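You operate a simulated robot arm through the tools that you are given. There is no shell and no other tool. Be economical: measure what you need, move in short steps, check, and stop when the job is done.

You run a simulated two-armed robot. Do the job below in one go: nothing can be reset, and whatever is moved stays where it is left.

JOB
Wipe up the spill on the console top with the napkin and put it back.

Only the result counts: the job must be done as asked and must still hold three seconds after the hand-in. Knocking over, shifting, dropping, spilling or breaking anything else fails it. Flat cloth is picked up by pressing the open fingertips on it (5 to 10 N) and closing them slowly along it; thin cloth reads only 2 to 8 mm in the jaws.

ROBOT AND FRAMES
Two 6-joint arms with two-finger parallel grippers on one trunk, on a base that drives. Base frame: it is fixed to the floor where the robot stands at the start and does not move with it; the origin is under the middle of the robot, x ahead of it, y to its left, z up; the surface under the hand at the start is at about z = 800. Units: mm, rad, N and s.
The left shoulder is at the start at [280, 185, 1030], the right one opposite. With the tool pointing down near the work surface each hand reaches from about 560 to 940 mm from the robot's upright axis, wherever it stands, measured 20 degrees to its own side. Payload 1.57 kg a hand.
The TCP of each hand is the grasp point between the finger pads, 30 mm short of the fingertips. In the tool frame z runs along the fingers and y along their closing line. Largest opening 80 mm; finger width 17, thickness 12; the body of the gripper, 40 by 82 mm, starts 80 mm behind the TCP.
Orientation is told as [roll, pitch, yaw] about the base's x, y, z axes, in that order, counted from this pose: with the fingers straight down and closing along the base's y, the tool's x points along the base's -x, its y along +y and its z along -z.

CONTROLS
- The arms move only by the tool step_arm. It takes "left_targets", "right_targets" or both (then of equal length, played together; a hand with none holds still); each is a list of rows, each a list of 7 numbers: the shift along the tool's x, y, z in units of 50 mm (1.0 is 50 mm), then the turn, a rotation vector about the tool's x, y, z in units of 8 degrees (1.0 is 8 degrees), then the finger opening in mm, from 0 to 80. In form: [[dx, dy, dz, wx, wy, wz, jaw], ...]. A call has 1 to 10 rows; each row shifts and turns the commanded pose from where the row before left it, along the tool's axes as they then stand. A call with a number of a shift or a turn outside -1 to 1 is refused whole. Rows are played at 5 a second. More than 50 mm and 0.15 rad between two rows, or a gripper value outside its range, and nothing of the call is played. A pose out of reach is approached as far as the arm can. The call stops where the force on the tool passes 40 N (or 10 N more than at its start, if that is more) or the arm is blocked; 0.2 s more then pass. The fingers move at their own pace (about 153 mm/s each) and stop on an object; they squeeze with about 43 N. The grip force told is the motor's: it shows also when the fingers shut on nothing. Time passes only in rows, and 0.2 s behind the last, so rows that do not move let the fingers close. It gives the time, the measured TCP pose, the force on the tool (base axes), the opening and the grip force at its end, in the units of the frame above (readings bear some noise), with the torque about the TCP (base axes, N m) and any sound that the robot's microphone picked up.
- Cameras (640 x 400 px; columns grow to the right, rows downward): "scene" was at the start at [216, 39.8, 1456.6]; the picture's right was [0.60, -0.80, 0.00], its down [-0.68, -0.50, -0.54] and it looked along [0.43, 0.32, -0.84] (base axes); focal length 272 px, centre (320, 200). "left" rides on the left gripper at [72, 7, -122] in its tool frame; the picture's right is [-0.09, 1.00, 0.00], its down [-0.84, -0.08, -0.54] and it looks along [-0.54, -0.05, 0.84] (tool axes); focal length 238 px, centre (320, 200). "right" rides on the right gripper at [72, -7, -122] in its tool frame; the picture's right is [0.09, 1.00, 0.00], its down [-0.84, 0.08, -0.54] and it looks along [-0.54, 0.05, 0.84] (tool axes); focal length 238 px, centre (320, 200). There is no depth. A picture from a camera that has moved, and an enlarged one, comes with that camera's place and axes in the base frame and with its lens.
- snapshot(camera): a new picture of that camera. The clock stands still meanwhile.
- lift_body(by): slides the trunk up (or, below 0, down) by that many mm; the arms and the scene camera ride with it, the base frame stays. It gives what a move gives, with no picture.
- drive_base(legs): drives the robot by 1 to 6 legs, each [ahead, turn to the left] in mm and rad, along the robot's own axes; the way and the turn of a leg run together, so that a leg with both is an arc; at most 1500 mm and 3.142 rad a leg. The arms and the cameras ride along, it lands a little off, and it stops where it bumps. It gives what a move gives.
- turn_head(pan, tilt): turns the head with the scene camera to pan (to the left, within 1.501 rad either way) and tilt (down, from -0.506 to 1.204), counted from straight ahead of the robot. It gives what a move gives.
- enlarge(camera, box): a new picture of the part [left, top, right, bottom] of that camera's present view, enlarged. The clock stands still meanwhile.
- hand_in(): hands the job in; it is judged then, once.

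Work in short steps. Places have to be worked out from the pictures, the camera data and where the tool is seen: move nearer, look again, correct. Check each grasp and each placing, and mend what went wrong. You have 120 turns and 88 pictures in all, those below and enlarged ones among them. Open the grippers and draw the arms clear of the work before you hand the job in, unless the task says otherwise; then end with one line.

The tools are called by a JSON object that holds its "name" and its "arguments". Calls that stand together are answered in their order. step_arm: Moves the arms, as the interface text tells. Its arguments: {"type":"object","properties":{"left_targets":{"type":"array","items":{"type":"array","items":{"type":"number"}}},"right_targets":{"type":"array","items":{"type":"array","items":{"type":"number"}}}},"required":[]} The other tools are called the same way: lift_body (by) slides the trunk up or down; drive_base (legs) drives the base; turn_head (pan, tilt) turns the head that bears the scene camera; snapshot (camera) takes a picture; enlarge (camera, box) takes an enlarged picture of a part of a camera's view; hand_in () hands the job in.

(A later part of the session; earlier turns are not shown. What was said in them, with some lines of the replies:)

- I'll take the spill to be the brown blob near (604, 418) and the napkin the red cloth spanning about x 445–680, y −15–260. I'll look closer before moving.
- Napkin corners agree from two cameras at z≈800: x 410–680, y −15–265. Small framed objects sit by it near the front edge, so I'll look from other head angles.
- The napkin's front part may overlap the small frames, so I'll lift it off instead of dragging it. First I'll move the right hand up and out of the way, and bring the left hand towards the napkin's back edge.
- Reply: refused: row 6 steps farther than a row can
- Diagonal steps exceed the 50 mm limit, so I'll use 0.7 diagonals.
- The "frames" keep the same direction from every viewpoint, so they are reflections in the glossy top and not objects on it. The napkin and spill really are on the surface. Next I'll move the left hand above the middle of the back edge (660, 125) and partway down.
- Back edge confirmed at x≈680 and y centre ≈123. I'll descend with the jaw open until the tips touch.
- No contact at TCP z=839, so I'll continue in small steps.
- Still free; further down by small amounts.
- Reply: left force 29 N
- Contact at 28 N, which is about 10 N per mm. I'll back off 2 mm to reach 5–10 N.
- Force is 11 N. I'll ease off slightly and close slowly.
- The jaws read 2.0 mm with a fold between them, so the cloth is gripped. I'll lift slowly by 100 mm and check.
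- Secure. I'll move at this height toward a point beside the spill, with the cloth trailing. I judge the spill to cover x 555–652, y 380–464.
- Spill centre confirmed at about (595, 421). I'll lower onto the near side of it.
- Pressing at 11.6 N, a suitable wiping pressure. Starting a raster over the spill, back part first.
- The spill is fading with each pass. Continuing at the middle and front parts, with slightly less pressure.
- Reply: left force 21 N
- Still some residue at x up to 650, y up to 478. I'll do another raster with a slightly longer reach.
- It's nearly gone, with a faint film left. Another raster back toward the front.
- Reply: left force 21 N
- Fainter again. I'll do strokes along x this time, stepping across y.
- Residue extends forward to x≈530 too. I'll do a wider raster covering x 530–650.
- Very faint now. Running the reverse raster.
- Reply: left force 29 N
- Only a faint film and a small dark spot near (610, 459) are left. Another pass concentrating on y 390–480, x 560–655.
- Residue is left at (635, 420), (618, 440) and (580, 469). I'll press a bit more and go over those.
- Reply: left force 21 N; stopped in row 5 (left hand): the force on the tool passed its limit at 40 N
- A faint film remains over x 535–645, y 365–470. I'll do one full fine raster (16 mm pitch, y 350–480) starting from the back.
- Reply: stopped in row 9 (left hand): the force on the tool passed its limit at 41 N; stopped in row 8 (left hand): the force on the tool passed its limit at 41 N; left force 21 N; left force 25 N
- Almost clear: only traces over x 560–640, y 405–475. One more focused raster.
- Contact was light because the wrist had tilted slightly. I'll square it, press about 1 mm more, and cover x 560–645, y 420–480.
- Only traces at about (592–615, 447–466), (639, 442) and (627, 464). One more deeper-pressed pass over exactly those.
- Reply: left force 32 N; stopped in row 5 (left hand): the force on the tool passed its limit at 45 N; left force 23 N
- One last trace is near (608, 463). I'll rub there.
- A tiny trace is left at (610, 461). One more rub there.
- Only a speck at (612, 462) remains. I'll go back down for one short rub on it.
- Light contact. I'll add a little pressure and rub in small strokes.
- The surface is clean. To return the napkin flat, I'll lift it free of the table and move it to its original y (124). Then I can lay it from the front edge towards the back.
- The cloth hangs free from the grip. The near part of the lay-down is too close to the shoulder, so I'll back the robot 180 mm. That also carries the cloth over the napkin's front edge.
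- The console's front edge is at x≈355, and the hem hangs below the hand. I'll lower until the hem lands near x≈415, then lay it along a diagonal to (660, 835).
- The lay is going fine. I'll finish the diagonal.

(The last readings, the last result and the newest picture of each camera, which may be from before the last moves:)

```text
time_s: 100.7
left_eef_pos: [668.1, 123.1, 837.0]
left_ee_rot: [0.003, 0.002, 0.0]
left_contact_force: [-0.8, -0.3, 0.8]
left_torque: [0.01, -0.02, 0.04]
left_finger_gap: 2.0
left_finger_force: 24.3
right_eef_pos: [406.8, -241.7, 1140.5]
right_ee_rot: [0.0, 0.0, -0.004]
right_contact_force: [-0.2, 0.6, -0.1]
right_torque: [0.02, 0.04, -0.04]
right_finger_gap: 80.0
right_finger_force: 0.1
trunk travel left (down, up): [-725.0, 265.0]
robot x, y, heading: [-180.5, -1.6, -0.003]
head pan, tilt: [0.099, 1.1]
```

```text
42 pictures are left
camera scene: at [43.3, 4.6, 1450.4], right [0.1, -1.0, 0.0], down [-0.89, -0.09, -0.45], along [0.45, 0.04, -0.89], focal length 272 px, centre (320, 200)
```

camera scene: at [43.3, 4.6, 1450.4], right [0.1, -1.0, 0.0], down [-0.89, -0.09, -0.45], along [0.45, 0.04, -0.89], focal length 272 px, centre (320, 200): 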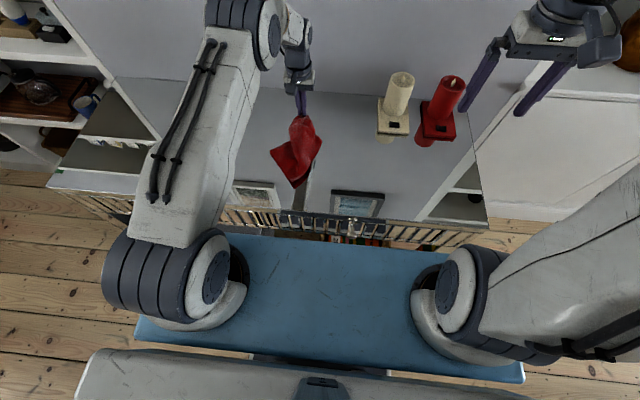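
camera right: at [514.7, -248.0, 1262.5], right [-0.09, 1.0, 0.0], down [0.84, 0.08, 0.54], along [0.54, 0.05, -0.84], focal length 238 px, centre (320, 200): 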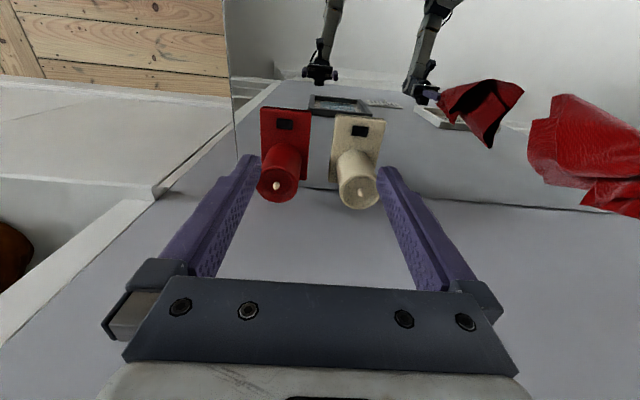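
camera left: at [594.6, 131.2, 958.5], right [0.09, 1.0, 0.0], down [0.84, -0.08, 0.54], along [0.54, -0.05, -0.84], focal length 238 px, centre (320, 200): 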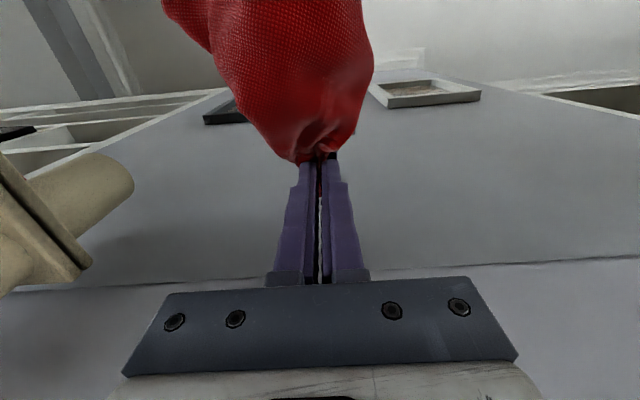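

The cloth lies over x 405–680, y 55–190, bunched but in the right place. I'll press lightly and open the fingers to unfold the pinch, then lift.

{"name": "step_arm", "arguments": {"left_targets": [[0, 0, 0.09, 0, 0, 0, 0], [0, 0, 0.02, 0, 0, 0, 5], [0, 0, 0, 0, 0, 0, 15], [0, 0, 0, 0, 0, 0, 25], [0, 0, 0, 0, 0, 0, 40], [0, 0, 0, 0, 0, 0, 60], [0, 0, -0.3, 0, 0, 0, 60], [0, 0, -1, 0, 0, 0, 60], [0, 0, -1, 0, 0, 0, 60], [0, 0, -1, 0, 0, 0, 60]]}}

{"name": "snapshot", "arguments": {"camera": "left"}}

{"name": "enlarge", "arguments": {"camera": "scene", "box": [200, 70, 440, 220]}}

```text
time_s: 102.9
left_eef_pos: [666.6, 123.6, 997.3]
left_ee_rot: [0.002, 0.003, 0.0]
left_contact_force: [-0.2, 0.2, 0.1]
left_torque: [0.03, -0.01, -0.01]
left_finger_gap: 59.9
left_finger_force: 0.0
right_eef_pos: [408.5, -241.9, 1141.4]
right_ee_rot: [-0.001, 0.001, -0.002]
right_contact_force: [-0.5, -0.9, 0.3]
right_torque: [0.01, 0.03, -0.02]
right_finger_gap: 79.9
right_finger_force: 0.1
trunk travel left (down, up): [-725.0, 265.0]
robot x, y, heading: [-184.8, -0.6, -0.003]
head pan, tilt: [0.099, 1.1]
```

```text
41 pictures are left
camera left: at [594.7, 130.9, 1119.4], right [0.09, 1.0, 0.0], down [0.84, -0.08, 0.54], along [0.54, -0.05, -0.84], focal length 238 px, centre (320, 200)
```

left: 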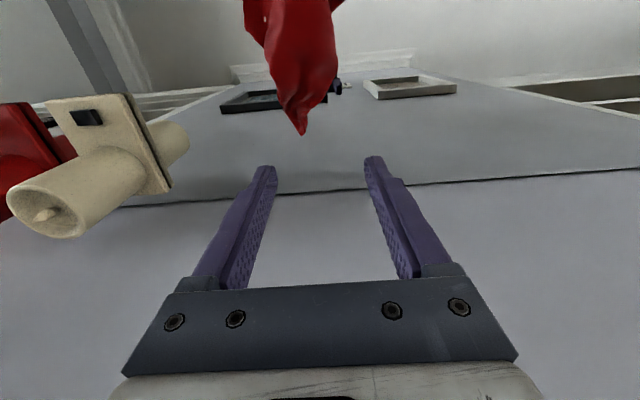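

```text
2.67 times, centred on (320, 145) of scene
camera zoom: at [43.2, 4.6, 1450.4], right [0.1, -1.0, 0.0], down [-0.89, -0.09, -0.45], along [0.45, 0.04, -0.89], focal length 724 px, centre (320, 347)
```

zoom: 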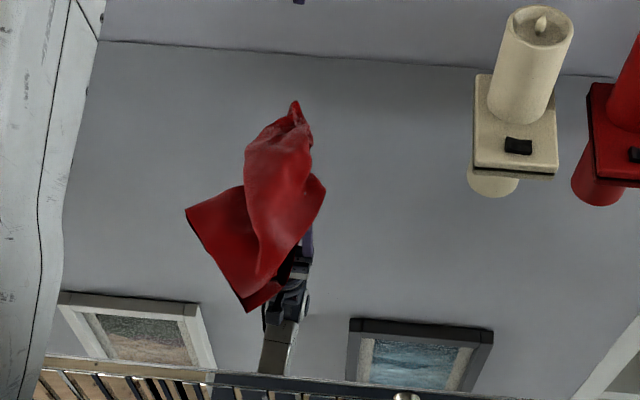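

The cloth is released. It is centred at about (541, 124), against the original centre of (545, 124), but bunched. I'll look from above to decide how to spread it.

{"name": "step_arm", "arguments": {"left_targets": [[1, 0, 0, 0, 0, 0, 60], [1, 0, 0, 0, 0, 0, 60], [1, 0, 0, 0, 0, 0, 60], [1, 0, 0, 0, 0, 0, 60], [0.6, 0, 0, 0, 0, 0, 60]]}}

{"name": "snapshot", "arguments": {"camera": "left"}}

```text
time_s: 104.1
left_eef_pos: [437.7, 124.9, 997.6]
left_ee_rot: [0.0, -0.001, 0.001]
left_contact_force: [0.3, 0.6, -0.1]
left_torque: [-0.02, 0.04, -0.03]
left_finger_gap: 60.2
left_finger_force: 0.0
right_eef_pos: [406.6, -242.8, 1139.5]
right_ee_rot: [-0.001, 0.001, -0.002]
right_contact_force: [-0.6, 0.0, 0.4]
right_torque: [0.03, -0.02, -0.06]
right_finger_gap: 80.2
right_finger_force: 0.2
trunk travel left (down, up): [-725.0, 265.0]
robot x, y, heading: [-183.5, -0.1, 0.001]
head pan, tilt: [0.099, 1.1]
```

```text
39 pictures are left
camera left: at [364.9, 131.4, 1119.4], right [0.09, 1.0, 0.0], down [0.84, -0.08, 0.54], along [0.54, -0.05, -0.84], focal length 238 px, centre (320, 200)
```

left: 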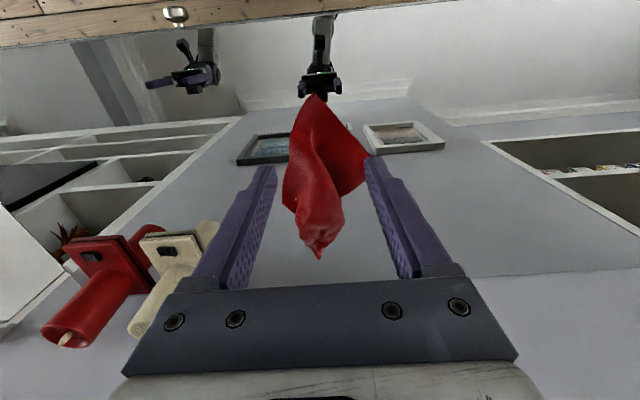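

It's in place but bunched. I'll zoom in to find loose edges to spread it with both hands symmetrically.

{"name": "enlarge", "arguments": {"camera": "left", "box": [240, 80, 420, 270]}}

{"name": "enlarge", "arguments": {"camera": "scene", "box": [260, 90, 340, 200]}}

```text
2.11 times, centred on (330, 175) of left
camera zoom: at [364.9, 131.4, 1119.4], right [0.09, 1.0, 0.0], down [0.84, -0.08, 0.54], along [0.54, -0.05, -0.84], focal length 502 px, centre (299, 253)
```

zoom: 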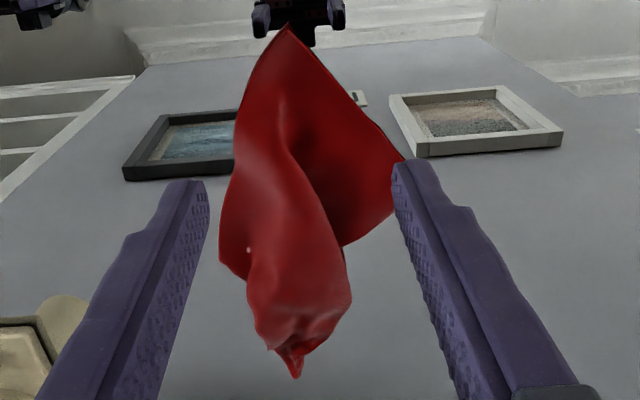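

```text
3.64 times, centred on (300, 145) of scene
camera zoom: at [43.2, 4.5, 1450.4], right [0.1, -1.0, 0.0], down [-0.89, -0.09, -0.45], along [0.45, 0.04, -0.89], focal length 988 px, centre (393, 400)
```

zoom: 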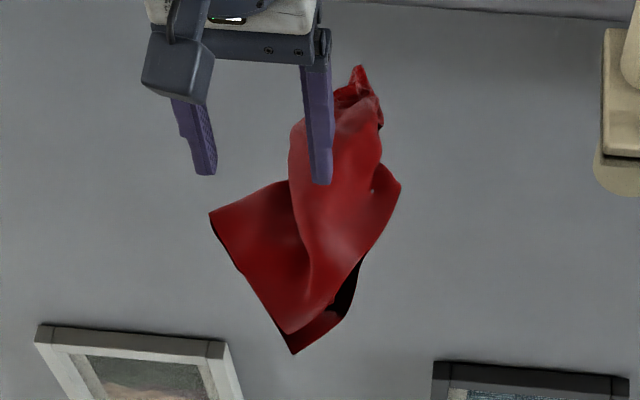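

Left flap corner is about (515, 193) and the right bulge about (568, 52). I'll bring both hands above them.

{"name": "step_arm", "arguments": {"left_targets": [[-0.6, 0.4, 0, 0, 0, 0, 45], [-0.6, 0.4, 0, 0, 0, 0, 45], [-0.35, 0.35, 0, 0, 0, 0, 45], [0, 0, 0, 0, 0, 0, 45], [0, 0, 0, 0, 0, 0, 45], [0, 0, 0, 0, 0, 0, 45], [0, 0, 0, 0, 0, 0, 45], [0, 0, 0.9, 0, 0, 0, 45], [0, 0, 0.9, 0, 0, 0, 45], [0, 0, 0, 0, 0, 0, 45]], "right_targets": [[-0.46, 0.87, 0, 0, 0, 0, 45], [-0.46, 0.87, 0, 0, 0, 0, 45], [-0.46, 0.87, 0, 0, 0, 0, 45], [-0.46, 0.87, 0, 0, 0, 0, 45], [-0.46, 0.87, 0, 0, 0, 0, 45], [-0.46, 0.87, 0, 0, 0, 0, 45], [-0.46, 0.87, 0, 0, 0, 0, 45], [0, 0, 0.9, 0, 0, 0, 45], [0, 0, 0.9, 0, 0, 0, 45], [0, 0, 1, 0, 0, 0, 45]]}}

{"name": "snapshot", "arguments": {"camera": "left"}}

{"name": "snapshot", "arguments": {"camera": "right"}}

{"name": "snapshot", "arguments": {"camera": "scene"}}

```text
time_s: 106.3
left_eef_pos: [515.7, 181.2, 908.1]
left_ee_rot: [0.002, 0.002, 0.001]
left_contact_force: [0.2, -0.7, -0.2]
left_torque: [0.02, 0.01, -0.01]
left_finger_gap: 45.2
left_finger_force: 0.1
right_eef_pos: [567.2, 61.8, 999.3]
right_ee_rot: [0.002, 0.0, -0.001]
right_contact_force: [0.4, -0.1, 0.6]
right_torque: [0.03, -0.01, 0.02]
right_finger_gap: 45.0
right_finger_force: 0.0
trunk travel left (down, up): [-725.0, 265.0]
robot x, y, heading: [-179.8, -0.2, -0.004]
head pan, tilt: [0.099, 1.1]
```

```text
36 pictures are left
camera left: at [443.0, 188.4, 1028.9], right [0.09, 1.0, 0.0], down [0.84, -0.08, 0.54], along [0.54, -0.05, -0.84], focal length 238 px, centre (320, 200)
```

left: 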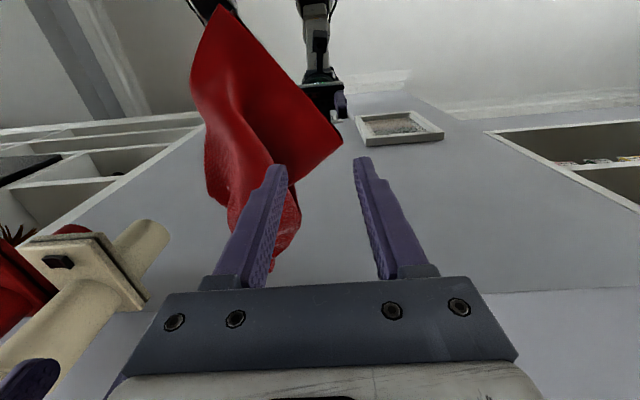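

```text
35 pictures are left
camera right: at [495.4, 56.5, 1121.9], right [-0.09, 1.0, 0.0], down [0.84, 0.08, 0.54], along [0.54, 0.05, -0.84], focal length 238 px, centre (320, 200)
```

right: 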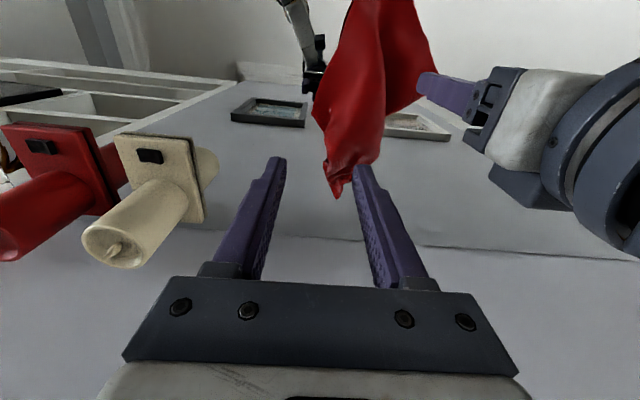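

```text
34 pictures are left
camera scene: at [43.2, 4.6, 1450.4], right [0.1, -1.0, 0.0], down [-0.89, -0.09, -0.45], along [0.45, 0.04, -0.89], focal length 272 px, centre (320, 200)
```

scene: 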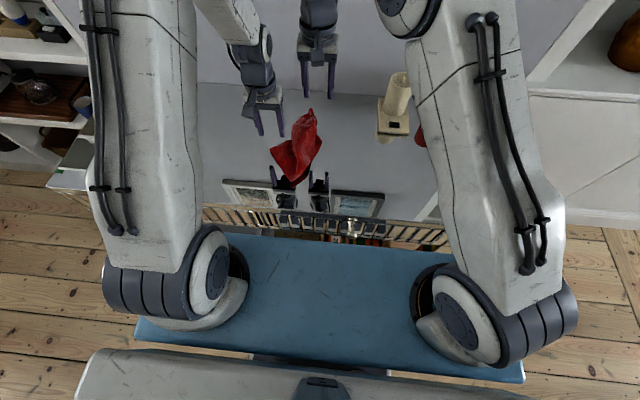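

Both hands line up with the cloth's side edges (left corner ≈ (522, 203), right edge ≈ (570, 54)). Descending both.

{"name": "step_arm", "arguments": {"left_targets": [[0, 0, 0, 0, 0, 0, 45], [0, 0, 0, 0, 0, 0, 45], [0, 0.05, 0.9, 0, 0, 0, 45], [0, 0, 0.5, 0, 0, 0, 45], [0, 0, 0.08, 0, 0, 0, 45], [0, 0, 0, 0, 0, 0, 45]], "right_targets": [[0, 0, 0.9, 0, 0, 0, 45], [0, 0, 0.9, 0, 0, 0, 45], [0, 0, 0.9, 0, 0, 0, 45], [0, 0, 0.5, 0, 0, 0, 45], [0, 0, 0.08, 0, 0, 0, 45], [0, 0, 0, 0, 0, 0, 45]]}}

```text
time_s: 107.7
left_eef_pos: [514.6, 183.4, 832.7]
left_ee_rot: [0.002, -0.001, 0.0]
left_contact_force: [-0.2, -0.7, -0.2]
left_torque: [0.04, -0.01, 0.0]
left_finger_gap: 45.2
left_finger_force: 0.0
right_eef_pos: [568.4, 61.9, 836.0]
right_ee_rot: [0.001, 0.001, -0.002]
right_contact_force: [-0.5, 1.1, 0.4]
right_torque: [-0.01, 0.0, 0.01]
right_finger_gap: 45.0
right_finger_force: 0.2
trunk travel left (down, up): [-725.0, 265.0]
robot x, y, heading: [-183.7, -0.9, -0.003]
head pan, tilt: [0.099, 1.1]
```

Now both tips go down onto the cloth, lightly.

{"name": "step_arm", "arguments": {"left_targets": [[0, 0, 0.05, 0, 0, 0, 45], [0, 0, 0.01, 0, 0, 0, 45], [0, 0, 0, 0, 0, 0, 45]], "right_targets": [[0, 0, 0.08, 0, 0, 0, 45], [0, 0, 0.03, 0, 0, 0, 45], [0, 0, 0, 0, 0, 0, 45]]}}

```text
time_s: 108.5
left_eef_pos: [515.3, 182.6, 831.5]
left_ee_rot: [0.002, 0.001, 0.0]
left_contact_force: [-1.5, -0.6, 13.5]
left_torque: [-0.37, 0.03, -0.04]
left_finger_gap: 45.0
left_finger_force: 0.0
right_eef_pos: [567.9, 62.7, 831.8]
right_ee_rot: [0.0, -0.001, -0.003]
right_contact_force: [0.3, 1.1, 3.0]
right_torque: [0.08, 0.01, -0.02]
right_finger_gap: 44.8
right_finger_force: 0.0
trunk travel left (down, up): [-725.0, 265.0]
robot x, y, heading: [-176.2, -1.4, 0.001]
head pan, tilt: [0.099, 1.1]
```

Both are in contact (13.5 N and 3 N). I'll trim the left, press the right a bit more, and close slowly.

{"name": "step_arm", "arguments": {"left_targets": [[0, 0, -0.008, 0, 0, 0, 41], [0, 0, 0, 0, 0, 0, 36], [0, 0, 0, 0, 0, 0, 31], [0, 0, 0, 0, 0, 0, 26], [0, 0, 0, 0, 0, 0, 21], [0, 0, 0, 0, 0, 0, 16], [0, 0, 0, 0, 0, 0, 11], [0, 0, 0, 0, 0, 0, 6], [0, 0, 0, 0, 0, 0, 0], [0, 0, 0, 0, 0, 0, 0]], "right_targets": [[0, 0, 0.01, 0, 0, 0, 41], [0, 0, 0, 0, 0, 0, 36], [0, 0, 0, 0, 0, 0, 31], [0, 0, 0, 0, 0, 0, 26], [0, 0, 0, 0, 0, 0, 21], [0, 0, 0, 0, 0, 0, 16], [0, 0, 0, 0, 0, 0, 11], [0, 0, 0, 0, 0, 0, 6], [0, 0, 0, 0, 0, 0, 0], [0, 0, 0, 0, 0, 0, 0]]}}

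{"name": "enlarge", "arguments": {"camera": "scene", "box": [220, 60, 380, 200]}}

```text
time_s: 110.7
left_eef_pos: [514.3, 184.1, 830.9]
left_ee_rot: [0.001, -0.001, 0.001]
left_contact_force: [0.1, -0.9, 12.1]
left_torque: [-0.1, -0.01, -0.03]
left_finger_gap: 2.3
left_finger_force: 23.6
right_eef_pos: [567.9, 61.5, 832.1]
right_ee_rot: [0.001, -0.001, -0.002]
right_contact_force: [-1.1, 2.3, 13.1]
right_torque: [0.16, 0.02, -0.01]
right_finger_gap: 2.6
right_finger_force: 24.8
trunk travel left (down, up): [-725.0, 265.0]
robot x, y, heading: [-184.0, 1.3, -0.003]
head pan, tilt: [0.099, 1.1]
```

```text
2.86 times, centred on (300, 130) of scene
camera zoom: at [42.1, 4.5, 1450.7], right [0.1, -1.0, 0.0], down [-0.89, -0.09, -0.45], along [0.45, 0.04, -0.89], focal length 776 px, centre (377, 400)
```

zoom: 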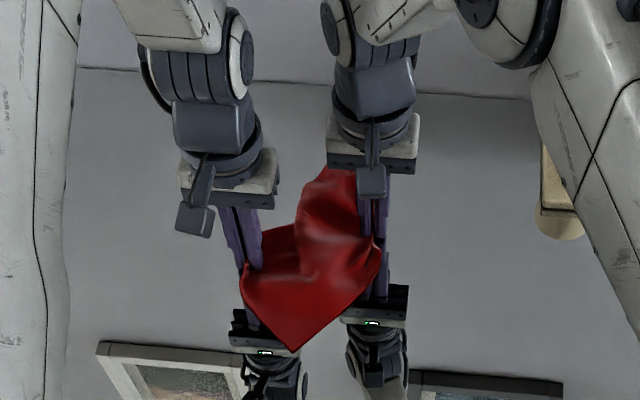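

Both hold cloth (2.3 and 2.6 mm). I'll raise a few mm and pull gently apart, watching force.

{"name": "step_arm", "arguments": {"left_targets": [[0, 0, -0.2, 0, 0, 0, 0], [0.1, 0.3, 0, 0, 0, 0, 0], [0.1, 0.3, 0, 0, 0, 0, 0], [0.1, 0.3, 0, 0, 0, 0, 0], [0, 0, 0, 0, 0, 0, 0]], "right_targets": [[0, 0, -0.2, 0, 0, 0, 0], [-0.1, -0.3, 0, 0, 0, 0, 0], [-0.1, -0.3, 0, 0, 0, 0, 0], [-0.1, -0.3, 0, 0, 0, 0, 0], [0, 0, 0, 0, 0, 0, 0]]}}

{"name": "enlarge", "arguments": {"camera": "scene", "box": [220, 60, 380, 200]}}

```text
time_s: 112.0
left_eef_pos: [504.5, 226.1, 842.8]
left_ee_rot: [0.0, -0.012, -0.002]
left_contact_force: [8.7, -22.8, 0.3]
left_torque: [-0.7, -0.25, 0.07]
left_finger_gap: 2.5
left_finger_force: 23.9
right_eef_pos: [582.0, 23.9, 840.6]
right_ee_rot: [0.008, 0.003, 0.0]
right_contact_force: [-9.3, 22.2, -0.7]
right_torque: [0.71, 0.29, -0.06]
right_finger_gap: 2.8
right_finger_force: 24.4
trunk travel left (down, up): [-725.0, 265.0]
robot x, y, heading: [-180.7, 1.2, -0.007]
head pan, tilt: [0.099, 1.1]
stopped in row 5 (left hand): the force on the tool passed its limit at 40 N (the readings are from after the stop); the commanded pose is now the measured one
```

```text
2.86 times, centred on (300, 130) of scene
camera zoom: at [43.1, 4.6, 1450.4], right [0.1, -1.0, 0.0], down [-0.89, -0.09, -0.45], along [0.45, 0.04, -0.89], focal length 776 px, centre (377, 400)
```

zoom: 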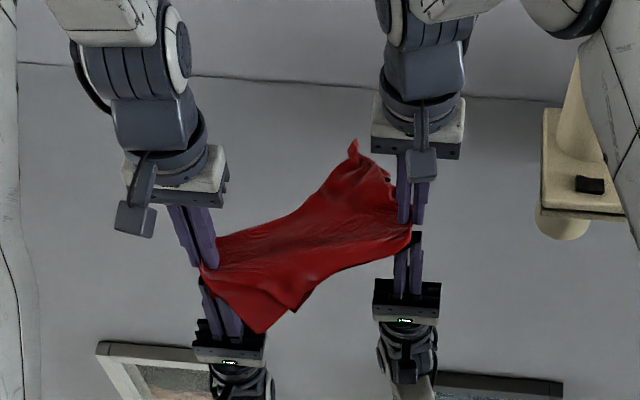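

The cloth is now taut and stretched across y 24–226. I'll relax slightly, lower, open and lift away.

{"name": "step_arm", "arguments": {"left_targets": [[0, -0.08, 0.15, 0, 0, 0, 0], [0, 0, 0.04, 0, 0, 0, 0], [0, 0, 0, 0, 0, 0, 10], [0, 0, 0, 0, 0, 0, 25], [0, 0, 0, 0, 0, 0, 40], [0, 0, -0.5, 0, 0, 0, 40], [0, 0, -1, 0, 0, 0, 40], [0, 0, -1, 0, 0, 0, 40], [0, 1, 0, 0, 0, 0, 40], [0, 1, 0, 0, 0, 0, 40]], "right_targets": [[0, 0.08, 0.12, 0, 0, 0, 0], [0, 0, 0.04, 0, 0, 0, 0], [0, 0, 0, 0, 0, 0, 10], [0, 0, 0, 0, 0, 0, 25], [0, 0, 0, 0, 0, 0, 40], [0, 0, -0.5, 0, 0, 0, 40], [0, 0, -1, 0, 0, 0, 40], [0, 0, -1, 0, 0, 0, 40], [0, 0, -1, 0, 0, 0, 40], [0, 0, -1, 0, 0, 0, 40]]}}

{"name": "snapshot", "arguments": {"camera": "right"}}

{"name": "enlarge", "arguments": {"camera": "scene", "box": [220, 60, 420, 200]}}

```text
time_s: 114.2
left_eef_pos: [501.0, 324.2, 956.5]
left_ee_rot: [-0.001, -0.004, -0.001]
left_contact_force: [0.2, 0.4, -0.3]
left_torque: [0.03, 0.0, 0.0]
left_finger_gap: 40.3
left_finger_force: 0.0
right_eef_pos: [579.4, 22.0, 1058.3]
right_ee_rot: [0.005, 0.001, -0.003]
right_contact_force: [0.0, 0.0, 0.6]
right_torque: [0.01, 0.02, 0.0]
right_finger_gap: 39.9
right_finger_force: 0.1
trunk travel left (down, up): [-725.0, 265.0]
robot x, y, heading: [-176.4, 1.6, -0.006]
head pan, tilt: [0.099, 1.1]
```

```text
31 pictures are left
camera right: at [508.3, 15.7, 1180.0], right [-0.09, 1.0, 0.01], down [0.84, 0.07, 0.54], along [0.54, 0.05, -0.84], focal length 238 px, centre (320, 200)
```

right: 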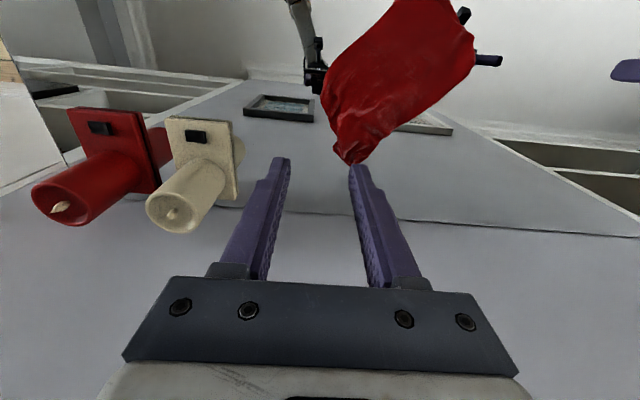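

```text
2.86 times, centred on (320, 130) of scene
camera zoom: at [43.3, 4.3, 1450.4], right [0.1, -1.0, 0.0], down [-0.89, -0.09, -0.45], along [0.45, 0.04, -0.89], focal length 776 px, centre (320, 400)
```

zoom: 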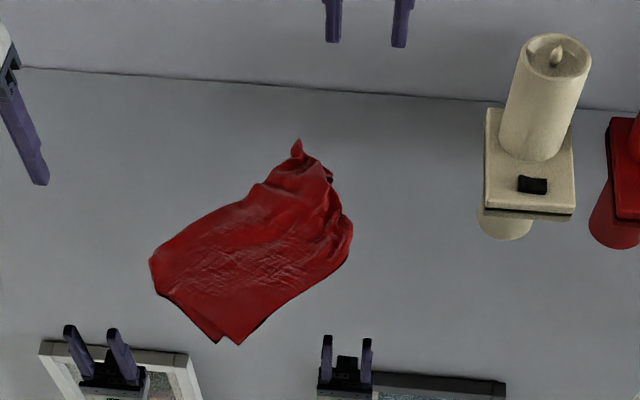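

The napkin is now much flatter. It spans x 423–690, y 21–222 with its centre at about (540, 118), matching the original (545, 124). I'll draw both arms clear and do a final check.

{"name": "step_arm", "arguments": {"left_targets": [[0, 0, -1, 0, 0, 0, 80], [0, 0, -1, 0, 0, 0, 80], [0, 0, -0.5, 0, 0, 0, 80], [0.8, 0, 0, 0, 0, 0, 80], [0, 1, 0, 0, 0, 0, 80], [0, 1, 0, 0, 0, 0, 80], [0, 0, 0, 0, 0, 0, 80], [0, 0, 0, 0, 0, 0, 80]], "right_targets": [[0, 0, -1, 0, 0, 0, 80], [0, 0, -0.7, 0, 0, 0, 80], [1, 0, 0, 0, 0, 0, 80], [1, 0, 0, 0, 0, 0, 80], [0.3, -0.9, 0, 0, 0, 0, 80], [0.3, -0.9, 0, 0, 0, 0, 80], [0, -1, 0, 0, 0, 0, 80], [0, -1, 0, 0, 0, 0, 80]]}}

{"name": "snapshot", "arguments": {"camera": "scene"}}

{"name": "snapshot", "arguments": {"camera": "left"}}

{"name": "enlarge", "arguments": {"camera": "scene", "box": [200, 60, 460, 222]}}

```text
time_s: 116.0
left_eef_pos: [460.5, 423.6, 1079.8]
left_ee_rot: [-0.001, -0.005, -0.001]
left_contact_force: [0.5, -0.6, 0.9]
left_torque: [-0.01, -0.05, -0.02]
left_finger_gap: 80.2
left_finger_force: 0.1
right_eef_pos: [451.2, -167.6, 1140.7]
right_ee_rot: [0.006, 0.003, 0.0]
right_contact_force: [0.1, 0.3, 0.8]
right_torque: [-0.04, -0.02, -0.01]
right_finger_gap: 80.2
right_finger_force: 0.0
trunk travel left (down, up): [-725.0, 265.0]
robot x, y, heading: [-181.3, -2.0, -0.003]
head pan, tilt: [0.099, 1.1]
```

```text
29 pictures are left
camera scene: at [43.1, 4.8, 1450.4], right [0.1, -1.0, 0.0], down [-0.89, -0.09, -0.45], along [0.45, 0.04, -0.89], focal length 272 px, centre (320, 200)
```

scene: 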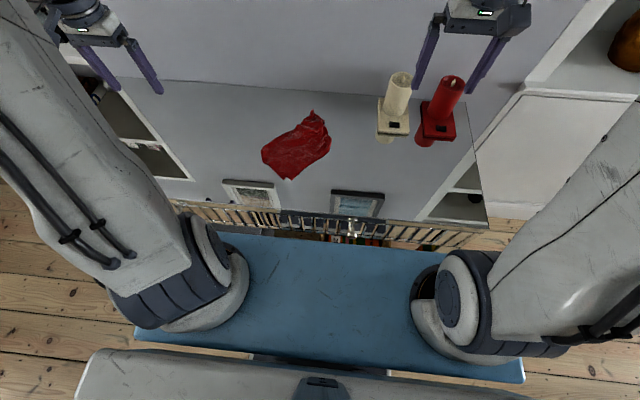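

```text
28 pictures are left
camera left: at [388.0, 431.0, 1201.3], right [0.09, 1.0, 0.0], down [0.83, -0.08, 0.55], along [0.54, -0.05, -0.84], focal length 238 px, centre (320, 200)
```

left: 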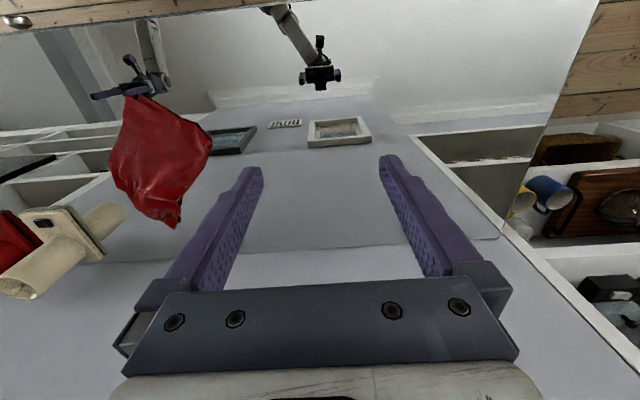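

```text
2.46 times, centred on (330, 141) of scene
camera zoom: at [43.1, 4.8, 1450.4], right [0.1, -1.0, 0.0], down [-0.89, -0.09, -0.45], along [0.45, 0.04, -0.89], focal length 669 px, centre (295, 345)
```

zoom: 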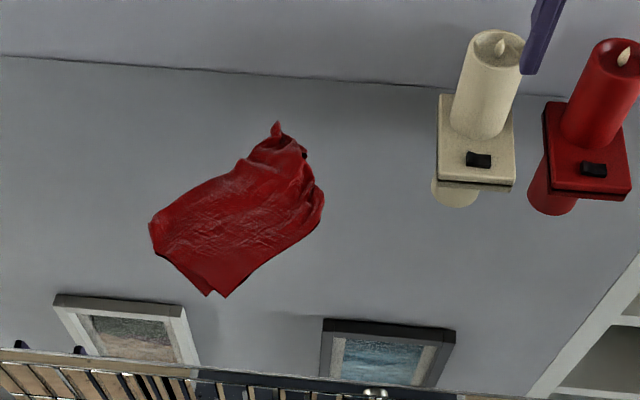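

The spill is gone, the napkin is back in its place, the candles are untouched and both hands are open and clear. Handing in.

{"name": "hand_in", "arguments": {}}

```text
The job is handed in.
```

I wiped the spill off the console top and put the napkin back where it was; it lies somewhat creased rather than fully flat, and nothing else was moved.
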